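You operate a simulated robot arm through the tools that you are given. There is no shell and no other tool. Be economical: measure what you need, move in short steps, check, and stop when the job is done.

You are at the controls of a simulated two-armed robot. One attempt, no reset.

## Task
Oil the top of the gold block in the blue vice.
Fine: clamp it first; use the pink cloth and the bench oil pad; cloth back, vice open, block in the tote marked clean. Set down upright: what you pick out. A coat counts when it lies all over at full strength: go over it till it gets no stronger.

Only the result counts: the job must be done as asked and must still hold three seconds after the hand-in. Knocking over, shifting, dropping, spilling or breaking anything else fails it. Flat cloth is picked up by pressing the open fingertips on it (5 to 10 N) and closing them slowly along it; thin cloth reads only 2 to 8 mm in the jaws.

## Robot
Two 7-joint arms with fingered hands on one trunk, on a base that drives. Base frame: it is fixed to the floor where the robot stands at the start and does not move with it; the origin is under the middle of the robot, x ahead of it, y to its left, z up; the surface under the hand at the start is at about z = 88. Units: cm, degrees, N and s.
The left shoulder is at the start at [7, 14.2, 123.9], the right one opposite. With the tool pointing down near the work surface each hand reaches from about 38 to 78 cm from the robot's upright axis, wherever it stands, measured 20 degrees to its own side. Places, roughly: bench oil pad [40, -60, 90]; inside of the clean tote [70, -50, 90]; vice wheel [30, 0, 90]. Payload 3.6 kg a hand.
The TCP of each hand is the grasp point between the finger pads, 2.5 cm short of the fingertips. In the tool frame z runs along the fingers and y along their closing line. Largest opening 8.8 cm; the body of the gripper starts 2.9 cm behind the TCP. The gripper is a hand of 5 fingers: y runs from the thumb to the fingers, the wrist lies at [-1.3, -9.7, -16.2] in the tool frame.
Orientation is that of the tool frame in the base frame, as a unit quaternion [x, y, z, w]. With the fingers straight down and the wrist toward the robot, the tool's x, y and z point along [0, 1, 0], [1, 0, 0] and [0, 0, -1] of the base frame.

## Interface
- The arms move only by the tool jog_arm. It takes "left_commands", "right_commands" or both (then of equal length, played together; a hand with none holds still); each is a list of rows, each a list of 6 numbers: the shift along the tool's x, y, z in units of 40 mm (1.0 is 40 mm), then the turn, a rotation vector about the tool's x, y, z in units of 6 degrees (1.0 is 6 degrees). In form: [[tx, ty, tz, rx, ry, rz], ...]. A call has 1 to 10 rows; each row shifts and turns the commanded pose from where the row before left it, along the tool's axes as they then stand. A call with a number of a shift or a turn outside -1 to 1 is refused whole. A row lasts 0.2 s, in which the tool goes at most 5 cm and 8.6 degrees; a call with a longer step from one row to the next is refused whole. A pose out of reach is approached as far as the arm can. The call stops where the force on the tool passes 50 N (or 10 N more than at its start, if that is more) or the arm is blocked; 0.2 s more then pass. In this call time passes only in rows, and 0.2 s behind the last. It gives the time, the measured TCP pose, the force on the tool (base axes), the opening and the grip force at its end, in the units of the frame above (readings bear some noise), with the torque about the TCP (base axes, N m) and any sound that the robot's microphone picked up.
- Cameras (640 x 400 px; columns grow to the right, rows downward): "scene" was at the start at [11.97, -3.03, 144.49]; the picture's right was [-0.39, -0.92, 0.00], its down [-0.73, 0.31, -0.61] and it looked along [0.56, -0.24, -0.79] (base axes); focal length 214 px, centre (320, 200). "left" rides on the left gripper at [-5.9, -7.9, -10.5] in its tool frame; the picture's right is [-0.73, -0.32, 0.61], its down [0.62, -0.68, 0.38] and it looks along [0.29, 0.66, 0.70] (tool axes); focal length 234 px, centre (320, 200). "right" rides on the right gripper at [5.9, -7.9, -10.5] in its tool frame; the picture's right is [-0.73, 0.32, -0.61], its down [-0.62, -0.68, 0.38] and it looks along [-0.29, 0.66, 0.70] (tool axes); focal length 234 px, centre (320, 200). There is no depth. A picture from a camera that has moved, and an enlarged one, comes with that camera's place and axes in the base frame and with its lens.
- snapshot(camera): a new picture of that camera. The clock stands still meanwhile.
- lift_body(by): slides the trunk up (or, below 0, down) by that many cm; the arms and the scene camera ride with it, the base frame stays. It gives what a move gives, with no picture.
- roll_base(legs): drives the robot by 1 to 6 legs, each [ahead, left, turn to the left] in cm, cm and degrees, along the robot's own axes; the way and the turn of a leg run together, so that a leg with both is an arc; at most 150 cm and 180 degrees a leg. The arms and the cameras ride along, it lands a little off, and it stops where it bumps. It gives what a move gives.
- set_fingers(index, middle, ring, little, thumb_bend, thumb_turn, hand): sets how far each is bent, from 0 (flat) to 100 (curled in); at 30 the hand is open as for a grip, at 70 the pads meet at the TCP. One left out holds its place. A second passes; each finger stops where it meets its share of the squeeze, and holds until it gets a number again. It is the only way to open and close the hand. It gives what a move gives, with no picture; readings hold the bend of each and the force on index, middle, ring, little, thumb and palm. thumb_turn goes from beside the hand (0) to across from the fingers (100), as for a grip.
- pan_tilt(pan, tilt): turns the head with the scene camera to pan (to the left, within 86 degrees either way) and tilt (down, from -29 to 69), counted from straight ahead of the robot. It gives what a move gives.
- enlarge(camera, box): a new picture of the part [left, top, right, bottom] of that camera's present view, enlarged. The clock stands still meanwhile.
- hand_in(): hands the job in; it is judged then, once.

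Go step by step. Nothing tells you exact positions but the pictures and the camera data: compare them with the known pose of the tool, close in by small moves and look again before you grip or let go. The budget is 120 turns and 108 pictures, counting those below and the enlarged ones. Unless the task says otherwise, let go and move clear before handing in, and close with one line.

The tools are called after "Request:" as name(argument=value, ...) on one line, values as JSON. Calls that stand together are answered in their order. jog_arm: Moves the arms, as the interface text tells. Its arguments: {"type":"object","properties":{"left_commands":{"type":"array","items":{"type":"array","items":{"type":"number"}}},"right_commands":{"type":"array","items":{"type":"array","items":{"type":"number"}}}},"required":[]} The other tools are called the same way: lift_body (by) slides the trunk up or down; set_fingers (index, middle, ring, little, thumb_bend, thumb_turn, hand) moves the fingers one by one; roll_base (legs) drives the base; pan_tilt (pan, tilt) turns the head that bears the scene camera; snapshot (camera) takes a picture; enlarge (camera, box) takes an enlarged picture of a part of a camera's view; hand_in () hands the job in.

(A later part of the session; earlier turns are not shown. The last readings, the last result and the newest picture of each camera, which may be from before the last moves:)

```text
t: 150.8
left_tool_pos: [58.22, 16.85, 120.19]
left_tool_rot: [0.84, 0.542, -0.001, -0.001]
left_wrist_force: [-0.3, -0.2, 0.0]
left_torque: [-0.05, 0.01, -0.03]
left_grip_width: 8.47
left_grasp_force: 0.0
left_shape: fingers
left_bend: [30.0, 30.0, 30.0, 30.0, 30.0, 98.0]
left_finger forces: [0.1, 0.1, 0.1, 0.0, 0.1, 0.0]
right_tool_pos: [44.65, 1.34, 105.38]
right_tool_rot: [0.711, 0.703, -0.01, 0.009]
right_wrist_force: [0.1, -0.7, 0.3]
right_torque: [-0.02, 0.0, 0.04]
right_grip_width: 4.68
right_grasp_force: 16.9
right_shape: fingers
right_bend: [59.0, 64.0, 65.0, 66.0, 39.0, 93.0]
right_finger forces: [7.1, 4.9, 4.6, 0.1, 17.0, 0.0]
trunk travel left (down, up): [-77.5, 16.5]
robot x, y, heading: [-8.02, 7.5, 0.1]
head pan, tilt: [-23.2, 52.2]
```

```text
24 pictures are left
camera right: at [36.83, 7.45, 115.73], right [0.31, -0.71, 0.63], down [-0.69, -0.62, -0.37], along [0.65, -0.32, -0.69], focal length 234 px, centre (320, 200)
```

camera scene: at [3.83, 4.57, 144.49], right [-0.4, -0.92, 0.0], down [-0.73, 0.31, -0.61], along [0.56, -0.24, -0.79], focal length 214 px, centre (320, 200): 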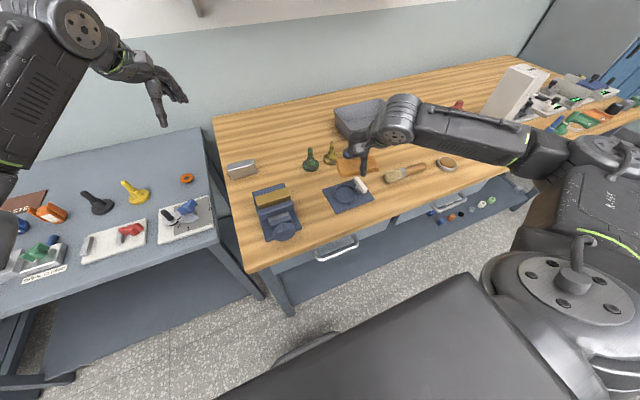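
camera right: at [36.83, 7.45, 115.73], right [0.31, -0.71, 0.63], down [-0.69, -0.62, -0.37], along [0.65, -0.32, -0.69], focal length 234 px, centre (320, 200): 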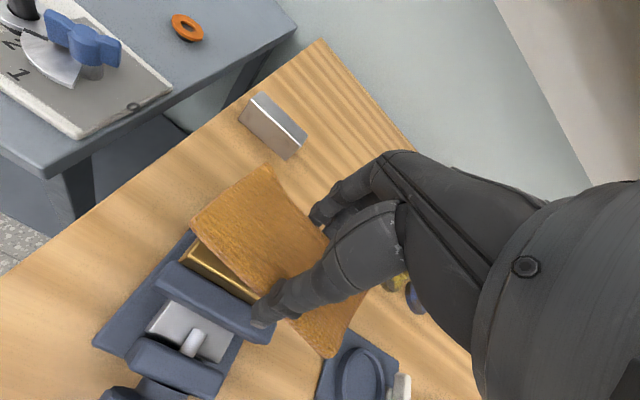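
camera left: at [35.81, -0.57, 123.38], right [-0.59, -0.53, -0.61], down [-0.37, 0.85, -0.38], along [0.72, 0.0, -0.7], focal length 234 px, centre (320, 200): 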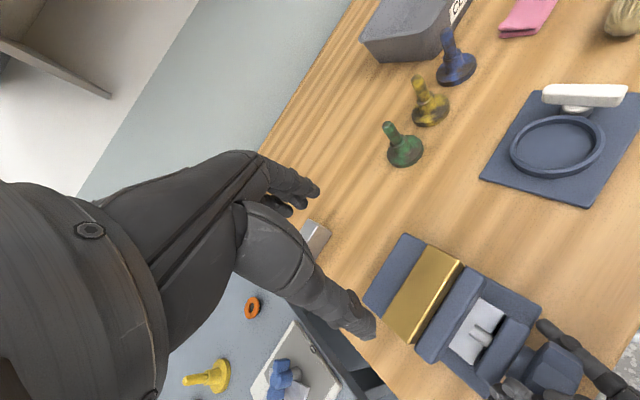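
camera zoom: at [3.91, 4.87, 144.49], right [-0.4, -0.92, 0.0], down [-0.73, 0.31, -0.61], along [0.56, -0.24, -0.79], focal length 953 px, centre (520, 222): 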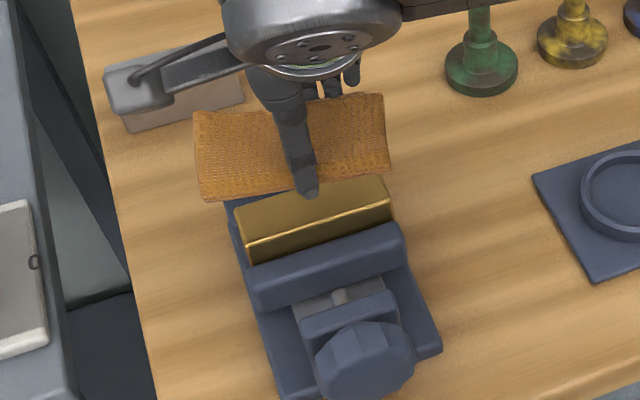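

The cloth is centred over the block top. Lowering to contact.

Request:
jog_arm(right_commands=[[0, 0, 0.4, 0, 0, 0], [0, 0, 0.4, 0, 0, 0], [0, 0, 0.2, 0, 0, 0], [0, 0, 0.08, 0, 0, 0]])

Request:
jog_arm(right_commands=[[0, 0, 0.07, 0, 0, 0]])

Request:
jog_arm(right_commands=[[0, 0, 0.06, 0, 0, 0]])

```text
t: 151.8
left_tool_pos: [58.18, 16.64, 120.06]
left_tool_rot: [0.84, 0.542, 0.0, -0.001]
left_wrist_force: [-0.8, 0.6, 0.3]
left_torque: [-0.01, -0.04, 0.02]
left_grip_width: 8.42
left_grasp_force: 0.0
left_shape: fingers
left_bend: [30.0, 30.0, 30.0, 30.0, 30.0, 98.0]
left_finger forces: [0.0, 0.1, 0.0, 0.0, 0.0, 0.0]
right_tool_pos: [44.76, 1.13, 100.87]
right_tool_rot: [0.712, 0.702, -0.009, 0.008]
right_wrist_force: [-0.2, 0.8, -1.0]
right_torque: [0.03, -0.02, 0.0]
right_grip_width: 4.64
right_grasp_force: 17.0
right_shape: fingers
right_bend: [59.0, 65.0, 65.0, 66.0, 39.0, 93.0]
right_finger forces: [6.9, 5.1, 4.6, 0.0, 16.9, 0.1]
trunk travel left (down, up): [-77.5, 16.5]
robot x, y, heading: [-7.8, 7.83, -0.2]
head pan, tilt: [-23.2, 52.2]
```

```text
t: 152.2
left_tool_pos: [58.09, 16.77, 120.15]
left_tool_rot: [0.841, 0.541, 0.0, 0.0]
left_wrist_force: [0.2, 1.1, 0.3]
left_torque: [0.02, 0.02, 0.01]
left_grip_width: 8.48
left_grasp_force: 0.2
left_shape: fingers
left_bend: [30.0, 30.0, 30.0, 30.0, 30.0, 98.0]
left_finger forces: [0.0, 0.0, 0.0, 0.0, 0.1, 0.1]
right_tool_pos: [44.74, 1.1, 100.62]
right_tool_rot: [0.711, 0.703, -0.009, 0.008]
right_wrist_force: [0.2, 1.2, 0.0]
right_torque: [0.04, 0.01, -0.01]
right_grip_width: 4.65
right_grasp_force: 16.5
right_shape: fingers
right_bend: [59.0, 65.0, 65.0, 66.0, 39.0, 93.0]
right_finger forces: [6.7, 5.0, 4.9, 0.1, 17.3, 0.0]
trunk travel left (down, up): [-77.5, 16.5]
robot x, y, heading: [-8.18, 7.8, -0.3]
head pan, tilt: [-23.2, 52.2]
```

```text
t: 152.6
left_tool_pos: [57.92, 16.75, 120.23]
left_tool_rot: [0.841, 0.541, 0.001, 0.0]
left_wrist_force: [-0.4, -0.7, 0.5]
left_torque: [0.02, 0.02, 0.0]
left_grip_width: 8.45
left_grasp_force: 0.0
left_shape: fingers
left_bend: [30.0, 30.0, 30.0, 30.0, 30.0, 98.0]
left_finger forces: [0.0, 0.0, 0.0, 0.2, 0.0, 0.0]
right_tool_pos: [44.62, 1.08, 100.52]
right_tool_rot: [0.711, 0.703, -0.009, 0.009]
right_wrist_force: [2.1, -0.2, 5.6]
right_torque: [0.07, 0.09, 0.0]
right_grip_width: 4.68
right_grasp_force: 17.0
right_shape: fingers
right_bend: [60.0, 65.0, 65.0, 66.0, 39.0, 93.0]
right_finger forces: [6.5, 5.1, 5.0, 0.1, 18.1, 0.0]
trunk travel left (down, up): [-77.5, 16.5]
robot x, y, heading: [-8.34, 7.59, -0.5]
head pan, tilt: [-23.2, 52.2]
```

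In contact at 5.6 N. Wiping along the length.

Request:
jog_arm(right_commands=[[0.3, 0, 0.02, 0, 0, 0], [0.3, 0, 0, 0, 0, 0], [-0.3, 0, 0, 0, 0, 0], [-0.3, 0, 0, 0, 0, 0], [-0.3, 0, 0, 0, 0, 0], [-0.3, 0, 0, 0, 0, 0], [0.3, 0, 0, 0, 0, 0], [0.3, 0, 0, 0, 0, 0]])

Request:
jog_arm(right_commands=[[0.3, 0.1, 0, 0, 0, 0], [0.3, 0, 0, 0, 0, 0], [-0.3, 0, 0, 0, 0, 0], [-0.3, -0.1, 0, 0, 0, 0], [-0.3, -0.1, 0, 0, 0, 0], [-0.3, 0, 0, 0, 0, 0], [0.3, 0, 0, 0, 0, 0], [0.3, 0.1, 0, 0, 0, 0]])

Request:
jog_arm(right_commands=[[0, 0, -0.3, 0, 0, 0], [0, 0, -0.7, 0, 0, 0], [0, 0, -0.7, 0, 0, 0], [-0.8, 0, 0, 0, 0, 0], [-0.8, 0, 0, 0, 0, 0], [-0.8, 0, 0, 0, 0, 0], [-0.8, 0, 0, 0, 0, 0]])

Request:
enlarge(camera="scene", box=[240, 165, 310, 225])

```text
t: 154.4
left_tool_pos: [58.04, 16.68, 120.1]
left_tool_rot: [0.841, 0.542, -0.001, 0.0]
left_wrist_force: [0.2, 0.2, 0.0]
left_torque: [0.01, 0.0, 0.01]
left_grip_width: 8.45
left_grasp_force: 0.0
left_shape: fingers
left_bend: [30.0, 30.0, 30.0, 30.0, 30.0, 98.0]
left_finger forces: [0.0, 0.1, 0.1, 0.0, 0.0, 0.1]
right_tool_pos: [44.48, 1.1, 100.35]
right_tool_rot: [0.711, 0.703, -0.008, 0.008]
right_wrist_force: [-2.0, -3.7, 9.5]
right_torque: [-0.03, 0.32, 0.09]
right_grip_width: 4.66
right_grasp_force: 17.3
right_shape: fingers
right_bend: [71.0, 65.0, 71.0, 66.0, 37.0, 94.0]
right_finger forces: [5.2, 5.0, 4.9, 0.0, 20.1, 0.0]
trunk travel left (down, up): [-77.5, 16.5]
robot x, y, heading: [-8.24, 7.83, -0.2]
head pan, tilt: [-23.2, 52.2]
```

```text
t: 156.2
left_tool_pos: [58.02, 16.77, 120.11]
left_tool_rot: [0.84, 0.542, -0.001, -0.001]
left_wrist_force: [-0.3, 0.0, 0.5]
left_torque: [-0.01, -0.02, -0.04]
left_grip_width: 8.47
left_grasp_force: 0.1
left_shape: fingers
left_bend: [30.0, 30.0, 30.0, 30.0, 30.0, 98.0]
left_finger forces: [0.0, 0.1, 0.1, 0.0, 0.1, 0.0]
right_tool_pos: [44.67, 1.08, 100.49]
right_tool_rot: [0.711, 0.703, -0.009, 0.008]
right_wrist_force: [-0.6, -0.2, 2.3]
right_torque: [0.05, 0.1, 0.06]
right_grip_width: 4.62
right_grasp_force: 16.6
right_shape: fingers
right_bend: [71.0, 66.0, 71.0, 66.0, 37.0, 93.0]
right_finger forces: [6.2, 5.3, 4.7, 0.1, 17.1, 0.0]
trunk travel left (down, up): [-77.5, 16.5]
robot x, y, heading: [-7.64, 7.66, -0.3]
head pan, tilt: [-23.2, 52.2]
```

```text
t: 157.8
left_tool_pos: [58.04, 16.58, 120.15]
left_tool_rot: [0.841, 0.542, 0.0, -0.001]
left_wrist_force: [-0.7, 0.8, 0.4]
left_torque: [-0.01, -0.01, 0.03]
left_grip_width: 8.43
left_grasp_force: 0.1
left_shape: fingers
left_bend: [30.0, 30.0, 30.0, 30.0, 30.0, 98.0]
left_finger forces: [0.0, 0.1, 0.0, 0.1, 0.1, 0.0]
right_tool_pos: [44.52, -11.51, 107.25]
right_tool_rot: [0.712, 0.702, -0.009, 0.008]
right_wrist_force: [0.2, 0.5, -0.3]
right_torque: [0.03, -0.01, -0.02]
right_grip_width: 4.61
right_grasp_force: 15.8
right_shape: fingers
right_bend: [71.0, 66.0, 71.0, 66.0, 38.0, 93.0]
right_finger forces: [6.5, 5.1, 4.1, 0.0, 15.8, 0.0]
trunk travel left (down, up): [-77.5, 16.5]
robot x, y, heading: [-8.05, 7.67, -0.2]
head pan, tilt: [-23.2, 52.2]
```

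```text
6.67 times, centred on (275, 195) of scene
camera zoom: at [3.78, 4.5, 144.49], right [-0.4, -0.92, 0.0], down [-0.73, 0.32, -0.61], along [0.56, -0.24, -0.79], focal length 1430 px, centre (620, 233)
```

zoom: 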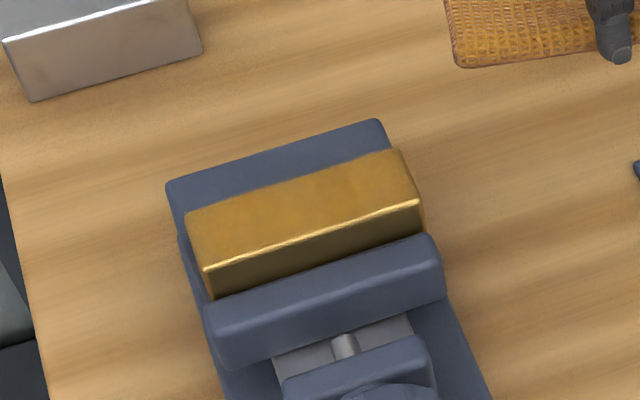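

The top has an amber coat. I'll go over it again with several more passes, covering both edges and both ends.

Request:
jog_arm(right_commands=[[0.8, 0, 0, 0, 0, 0], [0.8, 0, 0, 0, 0, 0], [0.8, 0, 0, 0, 0, 0], [0.8, 0, 0, 0, 0, 0], [0, 0, 0.7, 0, 0, 0], [0, 0, 0.7, 0, 0, 0], [0, 0, 0.3, 0, 0, 0], [0, 0, 0.03, 0, 0, 0]])

Request:
jog_arm(right_commands=[[0.3, 0, 0, 0, 0, 0], [0.3, 0, 0, 0, 0, 0], [-0.3, 0, 0, 0, 0, 0], [-0.3, 0, 0, 0, 0, 0], [-0.3, 0, 0, 0, 0, 0], [-0.3, 0, 0, 0, 0, 0], [-0.2, 0, 0, 0, 0, 0], [0.2, 0, 0, 0, 0, 0], [0.3, 0, 0, 0, 0, 0], [0.3, 0, 0, 0, 0, 0]])

Request:
jog_arm(right_commands=[[0.3, 0.12, 0, 0, 0, 0], [0.3, 0, 0, 0, 0, 0], [-0.3, 0, 0, 0, 0, 0], [-0.3, 0, 0, 0, 0, 0], [-0.3, 0, 0, 0, 0, 0], [-0.3, 0, 0, 0, 0, 0], [0.3, 0, 0, 0, 0, 0], [0.3, -0.12, 0, 0, 0, 0]])

Request:
jog_arm(right_commands=[[0.3, -0.12, 0, 0, 0, 0], [0.3, 0, 0, 0, 0, 0], [-0.3, 0, 0, 0, 0, 0], [-0.3, 0, 0, 0, 0, 0], [-0.3, 0, 0, 0, 0, 0], [-0.3, 0, 0, 0, 0, 0], [0.3, 0, 0, 0, 0, 0], [0.3, 0.12, 0, 0, 0, 0]])

Request:
jog_arm(right_commands=[[0, 0, -0.3, 0, 0, 0], [0, 0, -0.7, 0, 0, 0], [0, 0, -0.7, 0, 0, 0], [-0.8, 0, 0, 0, 0, 0], [-0.8, 0, 0, 0, 0, 0], [-0.8, 0, 0, 0, 0, 0], [-0.8, 0, 0, 0, 0, 0]])

Request:
enlarge(camera="scene", box=[240, 165, 310, 225])

```text
t: 159.6
left_tool_pos: [58.01, 16.77, 120.29]
left_tool_rot: [0.841, 0.541, 0.0, -0.001]
left_wrist_force: [-0.6, 0.0, 0.2]
left_torque: [0.01, 0.03, 0.01]
left_grip_width: 8.45
left_grasp_force: 0.0
left_shape: fingers
left_bend: [30.0, 30.0, 30.0, 30.0, 30.0, 98.0]
left_finger forces: [0.0, 0.0, 0.0, 0.1, 0.0, 0.0]
right_tool_pos: [44.52, 1.28, 100.17]
right_tool_rot: [0.711, 0.703, -0.008, 0.008]
right_wrist_force: [-3.1, 1.2, 14.4]
right_torque: [0.08, 0.5, 0.05]
right_grip_width: 4.56
right_grasp_force: 16.0
right_shape: fingers
right_bend: [71.0, 66.0, 71.0, 66.0, 37.0, 93.0]
right_finger forces: [4.5, 3.9, 3.3, 0.0, 19.4, 0.1]
trunk travel left (down, up): [-77.5, 16.5]
robot x, y, heading: [-8.1, 7.43, -0.4]
head pan, tilt: [-23.2, 52.2]
```

```text
t: 161.8
left_tool_pos: [58.15, 16.67, 120.11]
left_tool_rot: [0.841, 0.542, 0.0, -0.001]
left_wrist_force: [-0.5, 0.9, -0.1]
left_torque: [0.02, 0.01, 0.03]
left_grip_width: 8.44
left_grasp_force: 0.0
left_shape: fingers
left_bend: [30.0, 30.0, 30.0, 30.0, 30.0, 98.0]
left_finger forces: [0.1, 0.0, 0.1, 0.0, 0.0, 0.0]
right_tool_pos: [44.78, 1.03, 100.14]
right_tool_rot: [0.711, 0.703, -0.009, 0.007]
right_wrist_force: [0.6, -2.7, 2.3]
right_torque: [-0.1, 0.03, 0.11]
right_grip_width: 2.43
right_grasp_force: 10.7
right_shape: fingers
right_bend: [72.0, 71.0, 72.0, 66.0, 48.0, 98.0]
right_finger forces: [6.1, 2.7, 0.2, 1.2, 10.0, 0.0]
trunk travel left (down, up): [-77.5, 16.5]
robot x, y, heading: [-8.3, 7.57, -0.0]
head pan, tilt: [-23.2, 52.2]
```

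```text
t: 163.6
left_tool_pos: [58.16, 16.47, 120.2]
left_tool_rot: [0.841, 0.542, -0.001, -0.001]
left_wrist_force: [0.6, -0.8, 0.1]
left_torque: [0.0, -0.05, 0.02]
left_grip_width: 8.45
left_grasp_force: 0.1
left_shape: fingers
left_bend: [30.0, 30.0, 30.0, 30.0, 30.0, 98.0]
left_finger forces: [0.1, 0.1, 0.0, 0.0, 0.0, 0.0]
right_tool_pos: [44.83, 0.88, 100.18]
right_tool_rot: [0.712, 0.702, -0.009, 0.009]
right_wrist_force: [4.1, -7.1, 10.1]
right_torque: [-0.17, 0.23, 0.21]
right_grip_width: 2.11
right_grasp_force: 13.9
right_shape: fingers
right_bend: [72.0, 72.0, 72.0, 65.0, 51.0, 100.0]
right_finger forces: [4.7, 0.3, 1.2, 2.7, 18.9, 0.1]
trunk travel left (down, up): [-77.5, 16.5]
robot x, y, heading: [-8.15, 7.54, -0.1]
head pan, tilt: [-23.2, 52.2]
```

```text
t: 165.4
left_tool_pos: [58.09, 16.69, 120.25]
left_tool_rot: [0.84, 0.543, 0.001, -0.001]
left_wrist_force: [-0.4, -0.6, -0.2]
left_torque: [0.01, -0.02, 0.0]
left_grip_width: 8.46
left_grasp_force: 0.1
left_shape: fingers
left_bend: [30.0, 30.0, 30.0, 30.0, 30.0, 98.0]
left_finger forces: [0.0, 0.0, 0.0, 0.1, 0.0, 0.0]
right_tool_pos: [44.67, 0.92, 100.14]
right_tool_rot: [0.712, 0.702, -0.009, 0.008]
right_wrist_force: [-0.8, -5.5, 7.5]
right_torque: [-0.13, 0.1, 0.04]
right_grip_width: 2.26
right_grasp_force: 8.0
right_shape: fingers
right_bend: [72.0, 72.0, 72.0, 66.0, 49.0, 99.0]
right_finger forces: [8.0, 0.1, 0.8, 0.5, 7.8, 0.0]
trunk travel left (down, up): [-77.5, 16.5]
robot x, y, heading: [-7.87, 7.56, -0.3]
head pan, tilt: [-23.2, 52.2]
```

```text
t: 167.0
left_tool_pos: [58.13, 16.61, 120.11]
left_tool_rot: [0.84, 0.542, 0.0, -0.001]
left_wrist_force: [-0.1, 0.2, -0.7]
left_torque: [0.02, -0.02, 0.01]
left_grip_width: 8.46
left_grasp_force: 0.1
left_shape: fingers
left_bend: [30.0, 30.0, 30.0, 30.0, 30.0, 98.0]
left_finger forces: [0.0, 0.1, 0.0, 0.0, 0.1, 0.0]
right_tool_pos: [44.61, -11.69, 107.22]
right_tool_rot: [0.711, 0.703, -0.008, 0.008]
right_wrist_force: [0.4, 0.1, -0.6]
right_torque: [0.03, -0.01, 0.01]
right_grip_width: 1.91
right_grasp_force: 5.0
right_shape: fingers
right_bend: [72.0, 72.0, 72.0, 66.0, 51.0, 97.0]
right_finger forces: [4.3, 0.3, 0.2, 0.0, 5.1, 0.0]
trunk travel left (down, up): [-77.5, 16.5]
robot x, y, heading: [-8.14, 8.24, 0.0]
head pan, tilt: [-23.2, 52.2]
```

```text
6.67 times, centred on (275, 195) of scene
camera zoom: at [3.77, 4.49, 144.49], right [-0.4, -0.92, 0.0], down [-0.72, 0.32, -0.61], along [0.56, -0.24, -0.79], focal length 1430 px, centre (620, 233)
```

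zoom: 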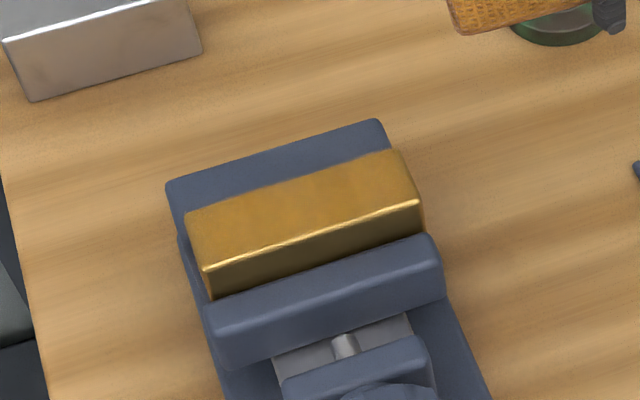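

The grip on the cloth changed (1.9 cm, 5 N). I'll look at how it is held.

Request:
snapshot(camera="right")

Request:
enlarge(camera="scene", box=[290, 130, 380, 200])

```text
21 pictures are left
camera right: at [36.77, -5.49, 117.69], right [0.31, -0.72, 0.62], down [-0.69, -0.62, -0.37], along [0.65, -0.31, -0.69], focal length 234 px, centre (320, 200)
```

right: 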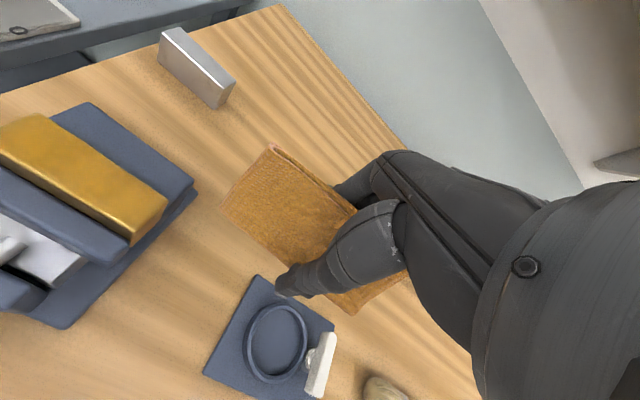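

```text
5.71 times, centred on (335, 165) of scene
camera zoom: at [3.77, 4.49, 144.49], right [-0.4, -0.92, 0.0], down [-0.72, 0.32, -0.61], along [0.56, -0.24, -0.79], focal length 1226 px, centre (234, 400)
```

zoom: 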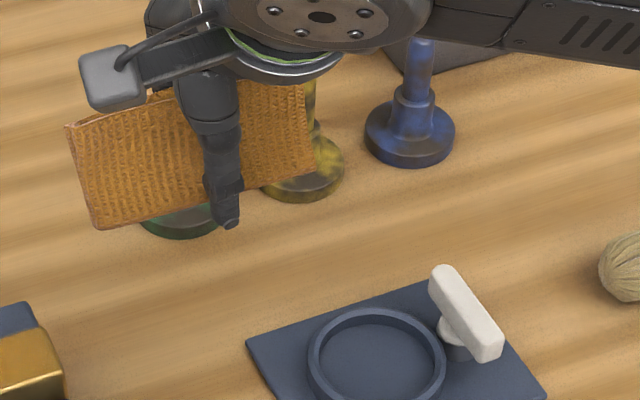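

The cloth has turned edge-on in the grip but is held. I'll firm up the grip, then make more passes at different offsets and compare.

Request:
set_fingers(hand="right", index=80, middle=80, ring=80, little=76, thumb_bend=72)

Request:
enlarge(camera="right", box=[0, 90, 440, 340])

```text
t: 168.0
left_tool_pos: [58.08, 16.74, 120.14]
left_tool_rot: [0.841, 0.542, 0.0, -0.001]
left_wrist_force: [0.1, -0.2, 0.2]
left_torque: [0.06, 0.02, -0.02]
left_grip_width: 8.44
left_grasp_force: 0.1
left_shape: fingers
left_bend: [30.0, 30.0, 30.0, 30.0, 30.0, 98.0]
left_finger forces: [0.0, 0.0, 0.1, 0.1, 0.1, 0.1]
right_tool_pos: [44.68, -11.46, 107.19]
right_tool_rot: [0.711, 0.703, -0.009, 0.008]
right_wrist_force: [-0.6, -0.6, 0.2]
right_torque: [-0.02, -0.01, 0.03]
right_grip_width: 1.89
right_grasp_force: 16.8
right_shape: fingers
right_bend: [78.0, 79.0, 79.0, 76.0, 50.0, 94.0]
right_finger forces: [9.1, 5.1, 2.9, 0.1, 16.6, 0.1]
trunk travel left (down, up): [-77.5, 16.5]
robot x, y, heading: [-8.43, 8.12, -0.4]
head pan, tilt: [-23.2, 52.2]
```

```text
1.45 times, centred on (220, 215) of right
camera zoom: at [36.82, -5.3, 117.68], right [0.32, -0.71, 0.62], down [-0.69, -0.62, -0.37], along [0.65, -0.31, -0.69], focal length 341 px, centre (466, 178)
```

zoom: 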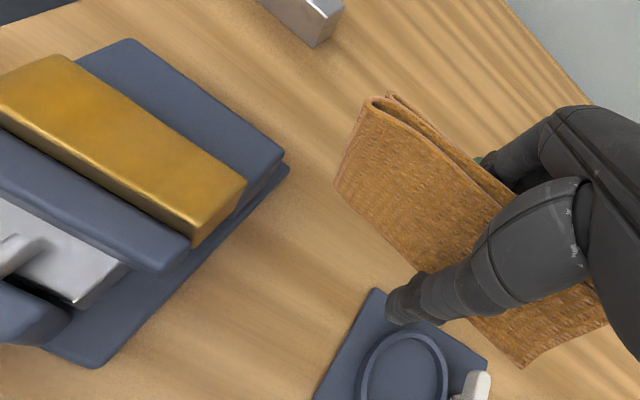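

The cloth is firmly held edge-on (17 N). Making three full-length passes at the middle, near and far edges.

Request:
jog_arm(right_commands=[[0.8, 0, 0, 0, 0, 0], [0.8, 0, 0, 0, 0, 0], [0.8, 0, 0, 0, 0, 0], [0.8, 0, 0, 0, 0, 0], [0, 0, 0.7, 0, 0, 0], [0, 0, 0.7, 0, 0, 0], [0, 0, 0.25, 0, 0, 0]])

Request:
jog_arm(right_commands=[[0, 0, 0.05, 0, 0, 0]])

```text
t: 169.6
left_tool_pos: [58.04, 16.79, 120.26]
left_tool_rot: [0.841, 0.541, 0.0, 0.0]
left_wrist_force: [-0.2, 0.1, -0.5]
left_torque: [-0.01, -0.01, 0.02]
left_grip_width: 8.46
left_grasp_force: 0.0
left_shape: fingers
left_bend: [30.0, 30.0, 30.0, 30.0, 30.0, 98.0]
left_finger forces: [0.0, 0.0, 0.0, 0.2, 0.1, 0.1]
right_tool_pos: [44.74, 1.11, 100.32]
right_tool_rot: [0.712, 0.702, -0.009, 0.008]
right_wrist_force: [1.0, 0.0, 2.4]
right_torque: [0.1, 0.06, -0.04]
right_grip_width: 1.87
right_grasp_force: 17.0
right_shape: fingers
right_bend: [79.0, 79.0, 79.0, 76.0, 51.0, 94.0]
right_finger forces: [9.8, 4.6, 2.8, 0.0, 17.7, 0.1]
trunk travel left (down, up): [-77.5, 16.5]
robot x, y, heading: [-8.35, 7.74, -0.3]
head pan, tilt: [-23.2, 52.2]
```

```text
t: 170.0
left_tool_pos: [58.02, 16.68, 120.29]
left_tool_rot: [0.841, 0.542, 0.001, 0.0]
left_wrist_force: [0.4, 0.6, 0.6]
left_torque: [-0.02, -0.01, 0.0]
left_grip_width: 8.46
left_grasp_force: 0.0
left_shape: fingers
left_bend: [30.0, 30.0, 30.0, 30.0, 30.0, 98.0]
left_finger forces: [0.0, 0.0, 0.0, 0.1, 0.0, 0.0]
right_tool_pos: [44.72, 1.19, 100.05]
right_tool_rot: [0.711, 0.703, -0.009, 0.009]
right_wrist_force: [-1.6, -1.0, 5.0]
right_torque: [0.14, 0.11, -0.03]
right_grip_width: 1.89
right_grasp_force: 17.3
right_shape: fingers
right_bend: [79.0, 79.0, 79.0, 76.0, 51.0, 94.0]
right_finger forces: [9.8, 3.8, 2.5, 0.0, 18.1, 0.0]
trunk travel left (down, up): [-77.5, 16.5]
robot x, y, heading: [-7.81, 7.55, -0.1]
head pan, tilt: [-23.2, 52.2]
```

Request:
jog_arm(right_commands=[[0.3, 0, 0.02, 0, 0, 0], [0.3, 0, 0, 0, 0, 0], [-0.3, 0, 0, 0, 0, 0], [-0.3, 0, 0, 0, 0, 0], [-0.3, 0, 0, 0, 0, 0], [-0.3, 0, 0, 0, 0, 0], [-0.2, 0, 0, 0, 0, 0], [0.3, 0, 0, 0, 0, 0], [0.3, 0, 0, 0, 0, 0], [0.2, 0, 0, 0, 0, 0]])

Request:
jog_arm(right_commands=[[0.3, -0.18, 0, 0, 0, 0], [0.3, 0, 0, 0, 0, 0], [-0.3, 0, 0, 0, 0, 0], [-0.3, 0, 0, 0, 0, 0], [-0.3, 0, 0, 0, 0, 0], [-0.3, 0, 0, 0, 0, 0], [-0.2, 0, 0, 0, 0, 0], [0.3, 0, 0, 0, 0, 0], [0.3, 0, 0, 0, 0, 0], [0.2, 0, 0, 0, 0, 0]])

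Request:
jog_arm(right_commands=[[0.3, 0.3, 0, 0, 0, 0], [0.3, 0, 0, 0, 0, 0], [-0.3, 0, 0, 0, 0, 0], [-0.3, 0, 0, 0, 0, 0], [-0.3, 0, 0, 0, 0, 0], [-0.3, 0, 0, 0, 0, 0], [-0.2, 0, 0, 0, 0, 0], [0.3, 0, 0, 0, 0, 0], [0.3, 0, 0, 0, 0, 0], [0.2, -0.12, 0, 0, 0, 0]])

Request:
jog_arm(right_commands=[[0, 0, -0.3, 0, 0, 0], [0, 0, -0.7, 0, 0, 0], [0, 0, -0.7, 0, 0, 0], [-0.8, 0, 0, 0, 0, 0], [-0.8, 0, 0, 0, 0, 0], [-0.8, 0, 0, 0, 0, 0], [-0.8, 0, 0, 0, 0, 0]])

Request:
enlarge(camera="right", box=[0, 90, 440, 340])

```text
t: 172.2
left_tool_pos: [58.07, 16.55, 120.11]
left_tool_rot: [0.841, 0.541, 0.0, 0.0]
left_wrist_force: [0.7, 0.2, 0.1]
left_torque: [-0.03, -0.02, 0.0]
left_grip_width: 8.46
left_grasp_force: 0.1
left_shape: fingers
left_bend: [30.0, 30.0, 30.0, 30.0, 30.0, 98.0]
left_finger forces: [0.1, 0.1, 0.0, 0.1, 0.0, 0.1]
right_tool_pos: [44.54, 1.28, 100.04]
right_tool_rot: [0.712, 0.703, -0.009, 0.008]
right_wrist_force: [-1.0, -2.1, 2.4]
right_torque: [0.06, 0.02, 0.05]
right_grip_width: 1.92
right_grasp_force: 16.3
right_shape: fingers
right_bend: [79.0, 79.0, 79.0, 76.0, 51.0, 94.0]
right_finger forces: [8.3, 4.5, 3.2, 0.0, 17.1, 0.0]
trunk travel left (down, up): [-77.5, 16.5]
robot x, y, heading: [-8.25, 7.86, -0.3]
head pan, tilt: [-23.2, 52.2]
```

```text
t: 174.4
left_tool_pos: [58.09, 16.77, 120.12]
left_tool_rot: [0.841, 0.541, 0.0, -0.001]
left_wrist_force: [-0.5, -0.3, -0.4]
left_torque: [-0.01, 0.03, -0.03]
left_grip_width: 8.45
left_grasp_force: 0.1
left_shape: fingers
left_bend: [30.0, 30.0, 30.0, 30.0, 30.0, 98.0]
left_finger forces: [0.0, 0.1, 0.0, 0.0, 0.0, 0.0]
right_tool_pos: [43.92, 1.13, 100.11]
right_tool_rot: [0.711, 0.703, -0.009, 0.007]
right_wrist_force: [0.2, -0.7, 1.5]
right_torque: [0.08, 0.02, 0.02]
right_grip_width: 1.85
right_grasp_force: 15.5
right_shape: fingers
right_bend: [79.0, 79.0, 79.0, 76.0, 51.0, 94.0]
right_finger forces: [8.3, 4.6, 3.0, 0.1, 15.8, 0.0]
trunk travel left (down, up): [-77.5, 16.5]
robot x, y, heading: [-7.96, 7.82, -0.3]
head pan, tilt: [-23.2, 52.2]
```

```text
t: 176.6
left_tool_pos: [58.05, 16.75, 120.05]
left_tool_rot: [0.84, 0.542, 0.0, -0.001]
left_wrist_force: [0.0, 0.1, 0.6]
left_torque: [-0.02, -0.01, -0.01]
left_grip_width: 8.43
left_grasp_force: 0.0
left_shape: fingers
left_bend: [30.0, 30.0, 30.0, 30.0, 30.0, 98.0]
left_finger forces: [0.0, 0.1, 0.0, 0.0, 0.1, 0.0]
right_tool_pos: [44.63, 1.19, 100.07]
right_tool_rot: [0.711, 0.703, -0.009, 0.008]
right_wrist_force: [-1.5, -1.6, 0.7]
right_torque: [0.04, 0.0, 0.0]
right_grip_width: 1.94
right_grasp_force: 15.8
right_shape: fingers
right_bend: [79.0, 79.0, 80.0, 76.0, 50.0, 94.0]
right_finger forces: [8.1, 4.7, 3.1, 0.0, 16.0, 0.0]
trunk travel left (down, up): [-77.5, 16.5]
robot x, y, heading: [-8.13, 8.02, -0.3]
head pan, tilt: [-23.2, 52.2]
```

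```text
t: 178.2
left_tool_pos: [58.01, 16.44, 120.22]
left_tool_rot: [0.84, 0.542, 0.0, -0.002]
left_wrist_force: [-0.6, -0.3, 0.0]
left_torque: [0.01, -0.01, 0.01]
left_grip_width: 8.43
left_grasp_force: 0.1
left_shape: fingers
left_bend: [30.0, 30.0, 30.0, 30.0, 30.0, 98.0]
left_finger forces: [0.0, 0.1, 0.0, 0.1, 0.0, 0.0]
right_tool_pos: [44.53, -11.86, 107.07]
right_tool_rot: [0.712, 0.702, -0.008, 0.008]
right_wrist_force: [0.3, -1.2, 0.4]
right_torque: [0.0, 0.01, 0.02]
right_grip_width: 1.93
right_grasp_force: 15.4
right_shape: fingers
right_bend: [79.0, 79.0, 80.0, 76.0, 51.0, 94.0]
right_finger forces: [8.4, 4.6, 3.1, 0.0, 15.8, 0.0]
trunk travel left (down, up): [-77.5, 16.5]
robot x, y, heading: [-8.34, 8.31, -0.5]
head pan, tilt: [-23.2, 52.2]
```

```text
1.45 times, centred on (220, 215) of right
camera zoom: at [36.67, -5.66, 117.65], right [0.31, -0.72, 0.62], down [-0.69, -0.62, -0.37], along [0.65, -0.31, -0.69], focal length 341 px, centre (466, 178)
```

zoom: 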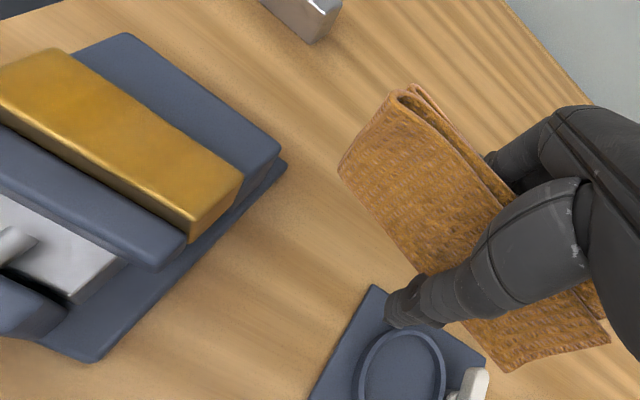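

More even now, though the pressure got light. Another set with firmer pressure, then compare.

Request:
jog_arm(right_commands=[[0.8, 0, 0, 0, 0, 0], [0.8, 0, 0, 0, 0, 0], [0.8, 0, 0, 0, 0, 0], [0.8, 0, 0, 0, 0, 0], [0, 0, 0.7, 0, 0, 0], [0, 0, 0.7, 0, 0, 0], [0, 0, 0.35, 0, 0, 0], [0, 0, 0.06, 0, 0, 0]])

Request:
jog_arm(right_commands=[[0.3, 0, 0.02, 0, 0, 0], [0.3, 0, 0, 0, 0, 0], [-0.3, 0, 0, 0, 0, 0], [-0.3, 0, 0, 0, 0, 0], [-0.3, 0, 0, 0, 0, 0], [-0.3, 0, 0, 0, 0, 0], [-0.2, 0, 0, 0, 0, 0], [0.3, 0, 0, 0, 0, 0], [0.3, 0, 0, 0, 0, 0], [0.2, 0, 0, 0, 0, 0]])

Request:
jog_arm(right_commands=[[0.3, -0.18, 0, 0, 0, 0], [0.3, 0, 0, 0, 0, 0], [-0.3, 0, 0, 0, 0, 0], [-0.3, 0, 0, 0, 0, 0], [-0.3, 0, 0, 0, 0, 0], [-0.3, 0, 0, 0, 0, 0], [-0.2, 0, 0, 0, 0, 0], [0.3, 0, 0, 0, 0, 0], [0.3, 0, 0, 0, 0, 0], [0.2, 0, 0, 0, 0, 0]])

Request:
jog_arm(right_commands=[[0.3, 0.3, 0.02, 0, 0, 0], [0.3, 0, 0, 0, 0, 0], [-0.3, 0, 0, 0, 0, 0], [-0.3, 0, 0, 0, 0, 0], [-0.3, 0, 0, 0, 0, 0], [-0.3, 0, 0, 0, 0, 0], [-0.2, 0, 0, 0, 0, 0], [0.3, 0, 0, 0, 0, 0], [0.3, 0, 0, 0, 0, 0], [0.2, -0.12, 0, 0, 0, 0]])

Request:
jog_arm(right_commands=[[0, 0, -0.4, 0, 0, 0], [0, 0, -0.7, 0, 0, 0], [0, 0, -0.7, 0, 0, 0], [-0.8, 0, 0, 0, 0, 0], [-0.8, 0, 0, 0, 0, 0], [-0.8, 0, 0, 0, 0, 0], [-0.8, 0, 0, 0, 0, 0]])

Request:
enlarge(camera="right", box=[0, 90, 440, 340])

```text
t: 180.0
left_tool_pos: [57.97, 16.64, 120.19]
left_tool_rot: [0.841, 0.542, 0.0, 0.0]
left_wrist_force: [0.8, 0.3, 0.2]
left_torque: [-0.01, 0.02, 0.01]
left_grip_width: 8.46
left_grasp_force: 0.0
left_shape: fingers
left_bend: [30.0, 30.0, 30.0, 30.0, 30.0, 98.0]
left_finger forces: [0.0, 0.0, 0.0, 0.0, 0.1, 0.0]
right_tool_pos: [44.61, 1.11, 99.62]
right_tool_rot: [0.711, 0.703, -0.008, 0.008]
right_wrist_force: [-0.9, 0.3, 3.2]
right_torque: [0.12, 0.02, 0.01]
right_grip_width: 1.95
right_grasp_force: 15.7
right_shape: fingers
right_bend: [79.0, 79.0, 79.0, 76.0, 51.0, 94.0]
right_finger forces: [8.3, 4.0, 2.8, 0.0, 16.4, 0.0]
trunk travel left (down, up): [-77.5, 16.5]
robot x, y, heading: [-7.88, 7.5, -0.3]
head pan, tilt: [-23.2, 52.2]
```

```text
t: 182.2
left_tool_pos: [58.07, 16.63, 120.29]
left_tool_rot: [0.841, 0.542, 0.0, -0.001]
left_wrist_force: [-0.6, -0.4, -0.4]
left_torque: [0.01, 0.0, 0.03]
left_grip_width: 8.44
left_grasp_force: 0.1
left_shape: fingers
left_bend: [30.0, 30.0, 30.0, 30.0, 30.0, 98.0]
left_finger forces: [0.1, 0.0, 0.1, 0.0, 0.0, 0.0]
right_tool_pos: [44.69, 0.91, 99.61]
right_tool_rot: [0.711, 0.703, -0.009, 0.008]
right_wrist_force: [-2.2, -2.5, 1.3]
right_torque: [0.04, 0.05, 0.05]
right_grip_width: 1.97
right_grasp_force: 17.1
right_shape: fingers
right_bend: [79.0, 79.0, 79.0, 76.0, 50.0, 94.0]
right_finger forces: [8.2, 4.7, 3.3, 0.0, 18.1, 0.0]
trunk travel left (down, up): [-77.5, 16.5]
robot x, y, heading: [-7.96, 7.43, -0.6]
head pan, tilt: [-23.2, 52.2]
```

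```text
t: 184.4
left_tool_pos: [58.19, 16.68, 120.21]
left_tool_rot: [0.841, 0.542, 0.0, -0.001]
left_wrist_force: [0.4, 0.3, 0.3]
left_torque: [0.01, -0.02, -0.01]
left_grip_width: 8.44
left_grasp_force: 0.1
left_shape: fingers
left_bend: [30.0, 30.0, 30.0, 30.0, 30.0, 98.0]
left_finger forces: [0.0, 0.0, 0.0, 0.0, 0.0, 0.0]
right_tool_pos: [44.14, 1.11, 99.49]
right_tool_rot: [0.711, 0.703, -0.01, 0.007]
right_wrist_force: [0.3, -0.2, 1.9]
right_torque: [0.0, 0.02, 0.0]
right_grip_width: 1.89
right_grasp_force: 16.3
right_shape: fingers
right_bend: [79.0, 79.0, 79.0, 76.0, 51.0, 94.0]
right_finger forces: [8.9, 4.1, 3.1, 0.1, 15.6, 0.0]
trunk travel left (down, up): [-77.5, 16.5]
robot x, y, heading: [-7.83, 7.67, -0.4]
head pan, tilt: [-23.2, 52.2]
```

```text
t: 186.6
left_tool_pos: [58.08, 16.88, 120.07]
left_tool_rot: [0.84, 0.542, 0.0, -0.002]
left_wrist_force: [-0.1, -0.5, 0.3]
left_torque: [-0.01, 0.04, 0.02]
left_grip_width: 8.46
left_grasp_force: 0.1
left_shape: fingers
left_bend: [30.0, 30.0, 30.0, 30.0, 30.0, 98.0]
left_finger forces: [0.0, 0.0, 0.0, 0.1, 0.1, 0.0]
right_tool_pos: [44.72, 1.08, 99.64]
right_tool_rot: [0.712, 0.702, -0.008, 0.009]
right_wrist_force: [-0.1, -1.6, 3.8]
right_torque: [0.0, 0.08, 0.05]
right_grip_width: 1.99
right_grasp_force: 16.5
right_shape: fingers
right_bend: [79.0, 79.0, 80.0, 76.0, 50.0, 95.0]
right_finger forces: [7.9, 4.9, 3.9, 0.1, 16.7, 0.0]
trunk travel left (down, up): [-77.5, 16.5]
robot x, y, heading: [-8.22, 7.92, -0.3]
head pan, tilt: [-23.2, 52.2]
```

```text
t: 188.2
left_tool_pos: [58.02, 16.52, 120.24]
left_tool_rot: [0.841, 0.542, 0.0, -0.002]
left_wrist_force: [-0.1, 0.7, 0.5]
left_torque: [-0.02, 0.01, 0.01]
left_grip_width: 8.44
left_grasp_force: 0.1
left_shape: fingers
left_bend: [30.0, 30.0, 30.0, 30.0, 30.0, 98.0]
left_finger forces: [0.0, 0.0, 0.0, 0.1, 0.0, 0.0]
right_tool_pos: [44.49, -11.57, 106.85]
right_tool_rot: [0.711, 0.703, -0.009, 0.008]
right_wrist_force: [0.3, -0.5, 0.1]
right_torque: [0.03, 0.0, 0.0]
right_grip_width: 1.93
right_grasp_force: 15.5
right_shape: fingers
right_bend: [79.0, 79.0, 79.0, 76.0, 51.0, 94.0]
right_finger forces: [8.6, 4.5, 3.0, 0.0, 15.8, 0.0]
trunk travel left (down, up): [-77.5, 16.5]
robot x, y, heading: [-8.48, 7.75, -0.3]
head pan, tilt: [-23.2, 52.2]
```

```text
1.45 times, centred on (220, 215) of right
camera zoom: at [36.55, -5.43, 117.33], right [0.31, -0.72, 0.62], down [-0.69, -0.62, -0.37], along [0.65, -0.31, -0.69], focal length 341 px, centre (466, 178)
```

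zoom: 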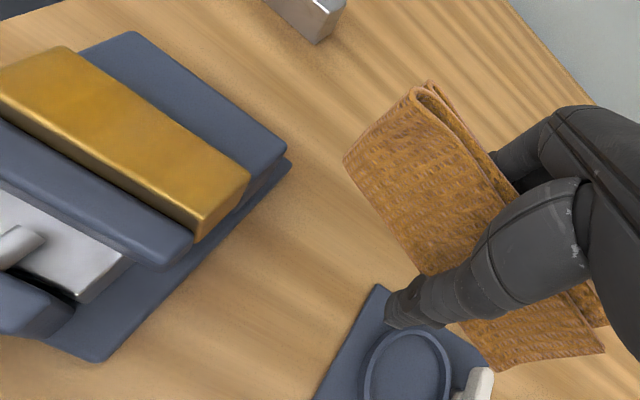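

Nearly unchanged, slightly more even. One last set with a touch more pressure to confirm it gets no stronger.

Request:
jog_arm(right_commands=[[0.8, 0, 0, 0, 0, 0], [0.8, 0, 0, 0, 0, 0], [0.8, 0, 0, 0, 0, 0], [0.8, 0, 0, 0, 0, 0], [0, 0, 0.7, 0, 0, 0], [0, 0, 0.7, 0, 0, 0], [0, 0, 0.4, 0, 0, 0], [0, 0, 0.08, 0, 0, 0]])

Request:
jog_arm(right_commands=[[0.4, 0, 0.03, 0, 0, 0], [0.4, 0, 0, 0, 0, 0], [-0.4, 0, 0, 0, 0, 0], [-0.4, 0, 0, 0, 0, 0], [-0.4, 0, 0, 0, 0, 0], [-0.4, 0, 0, 0, 0, 0], [-0.2, 0, 0, 0, 0, 0], [0.4, 0, 0, 0, 0, 0], [0.4, 0, 0, 0, 0, 0], [0.2, 0, 0, 0, 0, 0]])

Request:
jog_arm(right_commands=[[0.4, -0.18, 0.02, 0, 0, 0], [0.4, 0, 0, 0, 0, 0], [-0.4, 0, 0, 0, 0, 0], [-0.4, 0, 0, 0, 0, 0], [-0.4, 0, 0, 0, 0, 0], [-0.4, 0, 0, 0, 0, 0], [-0.2, 0, 0, 0, 0, 0], [0.4, 0, 0, 0, 0, 0], [0.4, 0, 0, 0, 0, 0], [0.2, 0, 0, 0, 0, 0]])

Request:
jog_arm(right_commands=[[0.4, 0.3, 0.02, 0, 0, 0], [0.4, 0, 0, 0, 0, 0], [-0.4, 0, 0, 0, 0, 0], [-0.4, 0, 0, 0, 0, 0], [-0.4, 0, 0, 0, 0, 0], [-0.4, 0, 0, 0, 0, 0], [-0.2, 0, 0, 0, 0, 0], [0.4, 0, 0, 0, 0, 0], [0.4, 0, 0, 0, 0, 0], [0.2, -0.12, 0, 0, 0, 0]])

Request:
jog_arm(right_commands=[[0, 0, -0.5, 0, 0, 0], [0, 0, -0.7, 0, 0, 0], [0, 0, -0.7, 0, 0, 0], [-0.8, 0, 0, 0, 0, 0], [-0.8, 0, 0, 0, 0, 0], [-0.8, 0, 0, 0, 0, 0], [-0.8, 0, 0, 0, 0, 0]])

Request:
enlarge(camera="right", box=[0, 90, 440, 340])

Request:
enlarge(camera="scene", box=[240, 165, 310, 225])

```text
t: 190.0
left_tool_pos: [57.92, 16.7, 120.24]
left_tool_rot: [0.841, 0.541, 0.001, -0.001]
left_wrist_force: [-0.8, 0.0, -0.2]
left_torque: [0.02, 0.04, 0.0]
left_grip_width: 8.47
left_grasp_force: 0.1
left_shape: fingers
left_bend: [30.0, 30.0, 30.0, 30.0, 30.0, 98.0]
left_finger forces: [0.1, 0.0, 0.0, 0.1, 0.1, 0.0]
right_tool_pos: [44.44, 0.94, 99.49]
right_tool_rot: [0.711, 0.703, -0.007, 0.009]
right_wrist_force: [1.5, -1.7, 17.4]
right_torque: [0.0, 0.33, 0.06]
right_grip_width: 1.92
right_grasp_force: 19.4
right_shape: fingers
right_bend: [79.0, 79.0, 80.0, 76.0, 51.0, 94.0]
right_finger forces: [9.3, 5.5, 3.9, 0.0, 20.2, 0.0]
trunk travel left (down, up): [-77.5, 16.5]
robot x, y, heading: [-8.09, 7.93, -0.4]
head pan, tilt: [-23.2, 52.2]
```

```text
t: 192.2
left_tool_pos: [57.92, 16.54, 120.35]
left_tool_rot: [0.84, 0.542, 0.001, -0.001]
left_wrist_force: [-0.2, 0.9, -0.4]
left_torque: [0.0, 0.02, -0.05]
left_grip_width: 8.45
left_grasp_force: 0.1
left_shape: fingers
left_bend: [30.0, 30.0, 30.0, 30.0, 30.0, 98.0]
left_finger forces: [0.0, 0.0, 0.0, 0.1, 0.0, 0.1]
right_tool_pos: [44.55, 0.9, 99.3]
right_tool_rot: [0.712, 0.702, -0.007, 0.008]
right_wrist_force: [0.3, -6.6, 21.7]
right_torque: [0.02, 0.32, 0.07]
right_grip_width: 1.97
right_grasp_force: 23.2
right_shape: fingers
right_bend: [80.0, 79.0, 80.0, 76.0, 52.0, 95.0]
right_finger forces: [17.5, 4.4, 3.4, 0.0, 20.2, 0.0]
trunk travel left (down, up): [-77.5, 16.5]
robot x, y, heading: [-7.84, 8.1, -0.4]
head pan, tilt: [-23.2, 52.2]
```

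```text
t: 194.4
left_tool_pos: [57.93, 16.6, 120.26]
left_tool_rot: [0.84, 0.542, 0.0, -0.001]
left_wrist_force: [-0.7, 0.2, -0.4]
left_torque: [-0.02, 0.01, 0.02]
left_grip_width: 8.44
left_grasp_force: 0.0
left_shape: fingers
left_bend: [30.0, 30.0, 30.0, 30.0, 30.0, 98.0]
left_finger forces: [0.1, 0.0, 0.1, 0.1, 0.0, 0.1]
right_tool_pos: [43.95, 0.93, 99.17]
right_tool_rot: [0.712, 0.702, -0.007, 0.008]
right_wrist_force: [1.6, -4.0, 12.9]
right_torque: [-0.02, 0.13, 0.02]
right_grip_width: 1.95
right_grasp_force: 22.9
right_shape: fingers
right_bend: [80.0, 79.0, 80.0, 76.0, 51.0, 94.0]
right_finger forces: [20.6, 4.0, 2.6, 0.1, 18.4, 0.0]
trunk travel left (down, up): [-77.5, 16.5]
robot x, y, heading: [-7.7, 7.57, -0.6]
head pan, tilt: [-23.2, 52.2]
```

```text
t: 196.6
left_tool_pos: [57.94, 16.66, 120.24]
left_tool_rot: [0.84, 0.542, 0.001, -0.001]
left_wrist_force: [-0.4, 0.5, -0.1]
left_torque: [-0.01, -0.02, -0.01]
left_grip_width: 8.46
left_grasp_force: 0.0
left_shape: fingers
left_bend: [30.0, 30.0, 30.0, 30.0, 30.0, 98.0]
left_finger forces: [0.1, 0.0, 0.1, 0.0, 0.0, 0.1]
right_tool_pos: [44.75, 1.03, 99.04]
right_tool_rot: [0.712, 0.703, -0.007, 0.009]
right_wrist_force: [4.7, -2.4, 15.5]
right_torque: [0.05, 0.12, 0.06]
right_grip_width: 1.99
right_grasp_force: 23.9
right_shape: fingers
right_bend: [80.0, 79.0, 80.0, 76.0, 50.0, 95.0]
right_finger forces: [23.1, 4.2, 3.6, 0.0, 18.2, 0.1]
trunk travel left (down, up): [-77.5, 16.5]
robot x, y, heading: [-7.96, 7.7, -0.3]
head pan, tilt: [-23.2, 52.2]
```

```text
t: 198.2
left_tool_pos: [58.07, 16.55, 120.17]
left_tool_rot: [0.841, 0.541, 0.0, -0.001]
left_wrist_force: [-0.3, 0.0, 0.2]
left_torque: [0.01, -0.01, -0.03]
left_grip_width: 8.46
left_grasp_force: 0.1
left_shape: fingers
left_bend: [30.0, 30.0, 30.0, 30.0, 30.0, 98.0]
left_finger forces: [0.0, 0.0, 0.0, 0.1, 0.0, 0.0]
right_tool_pos: [44.5, -11.68, 106.79]
right_tool_rot: [0.712, 0.703, -0.01, 0.008]
right_wrist_force: [0.3, -0.2, -1.1]
right_torque: [0.02, -0.03, -0.02]
right_grip_width: 1.85
right_grasp_force: 16.1
right_shape: fingers
right_bend: [79.0, 79.0, 79.0, 76.0, 52.0, 94.0]
right_finger forces: [8.7, 4.3, 3.6, 0.0, 16.0, 0.1]
trunk travel left (down, up): [-77.5, 16.5]
robot x, y, heading: [-8.05, 7.93, -0.3]
head pan, tilt: [-23.2, 52.2]
```

```text
1.45 times, centred on (220, 215) of right
camera zoom: at [36.55, -5.54, 117.28], right [0.31, -0.72, 0.62], down [-0.69, -0.62, -0.37], along [0.65, -0.31, -0.69], focal length 341 px, centre (466, 178)
```

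zoom: 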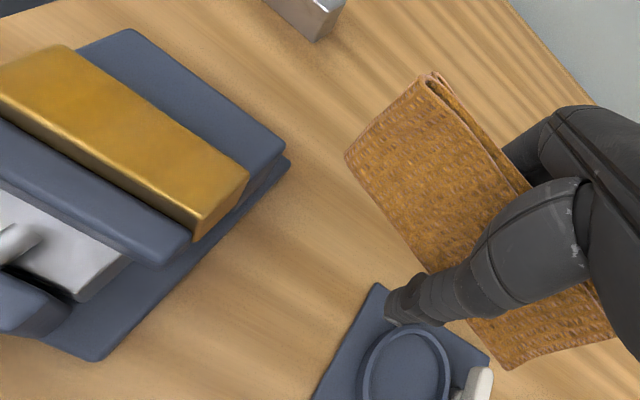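

```text
6.67 times, centred on (275, 195) of scene
camera zoom: at [3.77, 4.49, 144.49], right [-0.4, -0.92, 0.0], down [-0.72, 0.32, -0.61], along [0.56, -0.24, -0.79], focal length 1430 px, centre (620, 233)
```

zoom: 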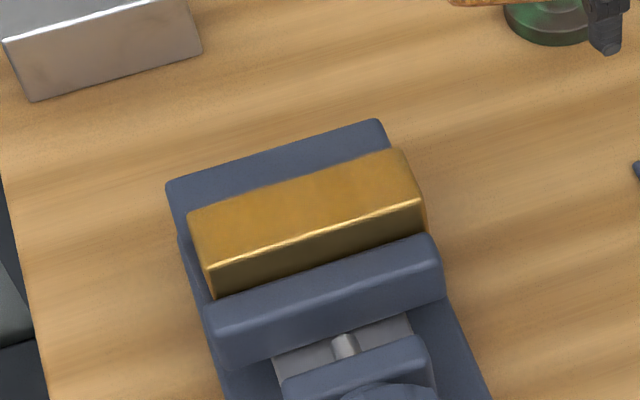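

The coat looks even and unchanged in strength. Now the cloth goes back: drive right and move over its old place.

Request:
roll_base(legs=[[0, -41, 0]])

Request:
jog_arm(right_commands=[[0.38, 0.49, 0, 0, 0, 0], [0.38, 0.49, 0, 0, 0, 0], [0.38, 0.49, 0, 0, 0, 0], [0.38, 0.49, 0, 0, 0, 0], [0.38, 0.49, 0, 0, 0, 0], [0, 0, 0.8, 0, 0, 0], [0, 0, 0.8, 0, 0, 0]])

Request:
enlarge(camera="scene", box=[230, 130, 350, 220])

```text
t: 200.7
left_tool_pos: [57.96, -23.89, 120.28]
left_tool_rot: [0.84, 0.542, 0.0, -0.001]
left_wrist_force: [-0.1, 0.0, -0.4]
left_torque: [0.03, 0.0, 0.02]
left_grip_width: 8.45
left_grasp_force: 0.0
left_shape: fingers
left_bend: [30.0, 30.0, 30.0, 30.0, 30.0, 98.0]
left_finger forces: [0.1, 0.1, 0.1, 0.1, 0.0, 0.1]
right_tool_pos: [44.32, -52.15, 106.77]
right_tool_rot: [0.712, 0.703, -0.01, 0.007]
right_wrist_force: [-0.3, -0.1, -0.7]
right_torque: [-0.01, -0.04, 0.01]
right_grip_width: 1.81
right_grasp_force: 16.2
right_shape: fingers
right_bend: [79.0, 79.0, 79.0, 76.0, 52.0, 94.0]
right_finger forces: [8.7, 4.3, 3.7, 0.1, 16.0, 0.0]
trunk travel left (down, up): [-77.5, 16.5]
robot x, y, heading: [-8.27, -33.07, 0.1]
head pan, tilt: [-23.2, 52.2]
```

```text
t: 202.3
left_tool_pos: [57.9, -24.11, 120.11]
left_tool_rot: [0.84, 0.543, -0.001, 0.0]
left_wrist_force: [0.0, 0.9, 0.0]
left_torque: [-0.01, -0.01, -0.01]
left_grip_width: 8.45
left_grasp_force: 0.0
left_shape: fingers
left_bend: [30.0, 30.0, 30.0, 30.0, 30.0, 98.0]
left_finger forces: [0.0, 0.1, 0.0, 0.0, 0.1, 0.0]
right_tool_pos: [54.15, -45.03, 100.15]
right_tool_rot: [0.711, 0.703, -0.009, 0.007]
right_wrist_force: [0.1, 0.2, -0.5]
right_torque: [-0.03, -0.02, -0.01]
right_grip_width: 1.81
right_grasp_force: 16.1
right_shape: fingers
right_bend: [79.0, 79.0, 79.0, 76.0, 52.0, 94.0]
right_finger forces: [8.6, 4.2, 3.6, 0.1, 15.9, 0.0]
trunk travel left (down, up): [-77.5, 16.5]
robot x, y, heading: [-8.27, -33.14, -0.3]
head pan, tilt: [-23.2, 52.2]
```

```text
4.44 times, centred on (290, 175) of scene
camera zoom: at [3.69, -36.06, 144.49], right [-0.4, -0.92, 0.0], down [-0.73, 0.31, -0.61], along [0.56, -0.24, -0.79], focal length 953 px, centre (453, 311)
```

zoom: 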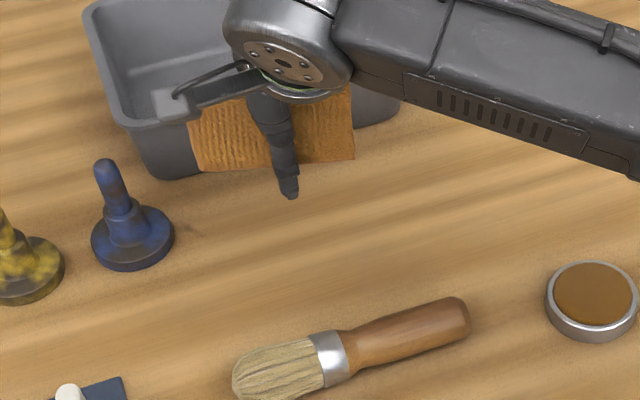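

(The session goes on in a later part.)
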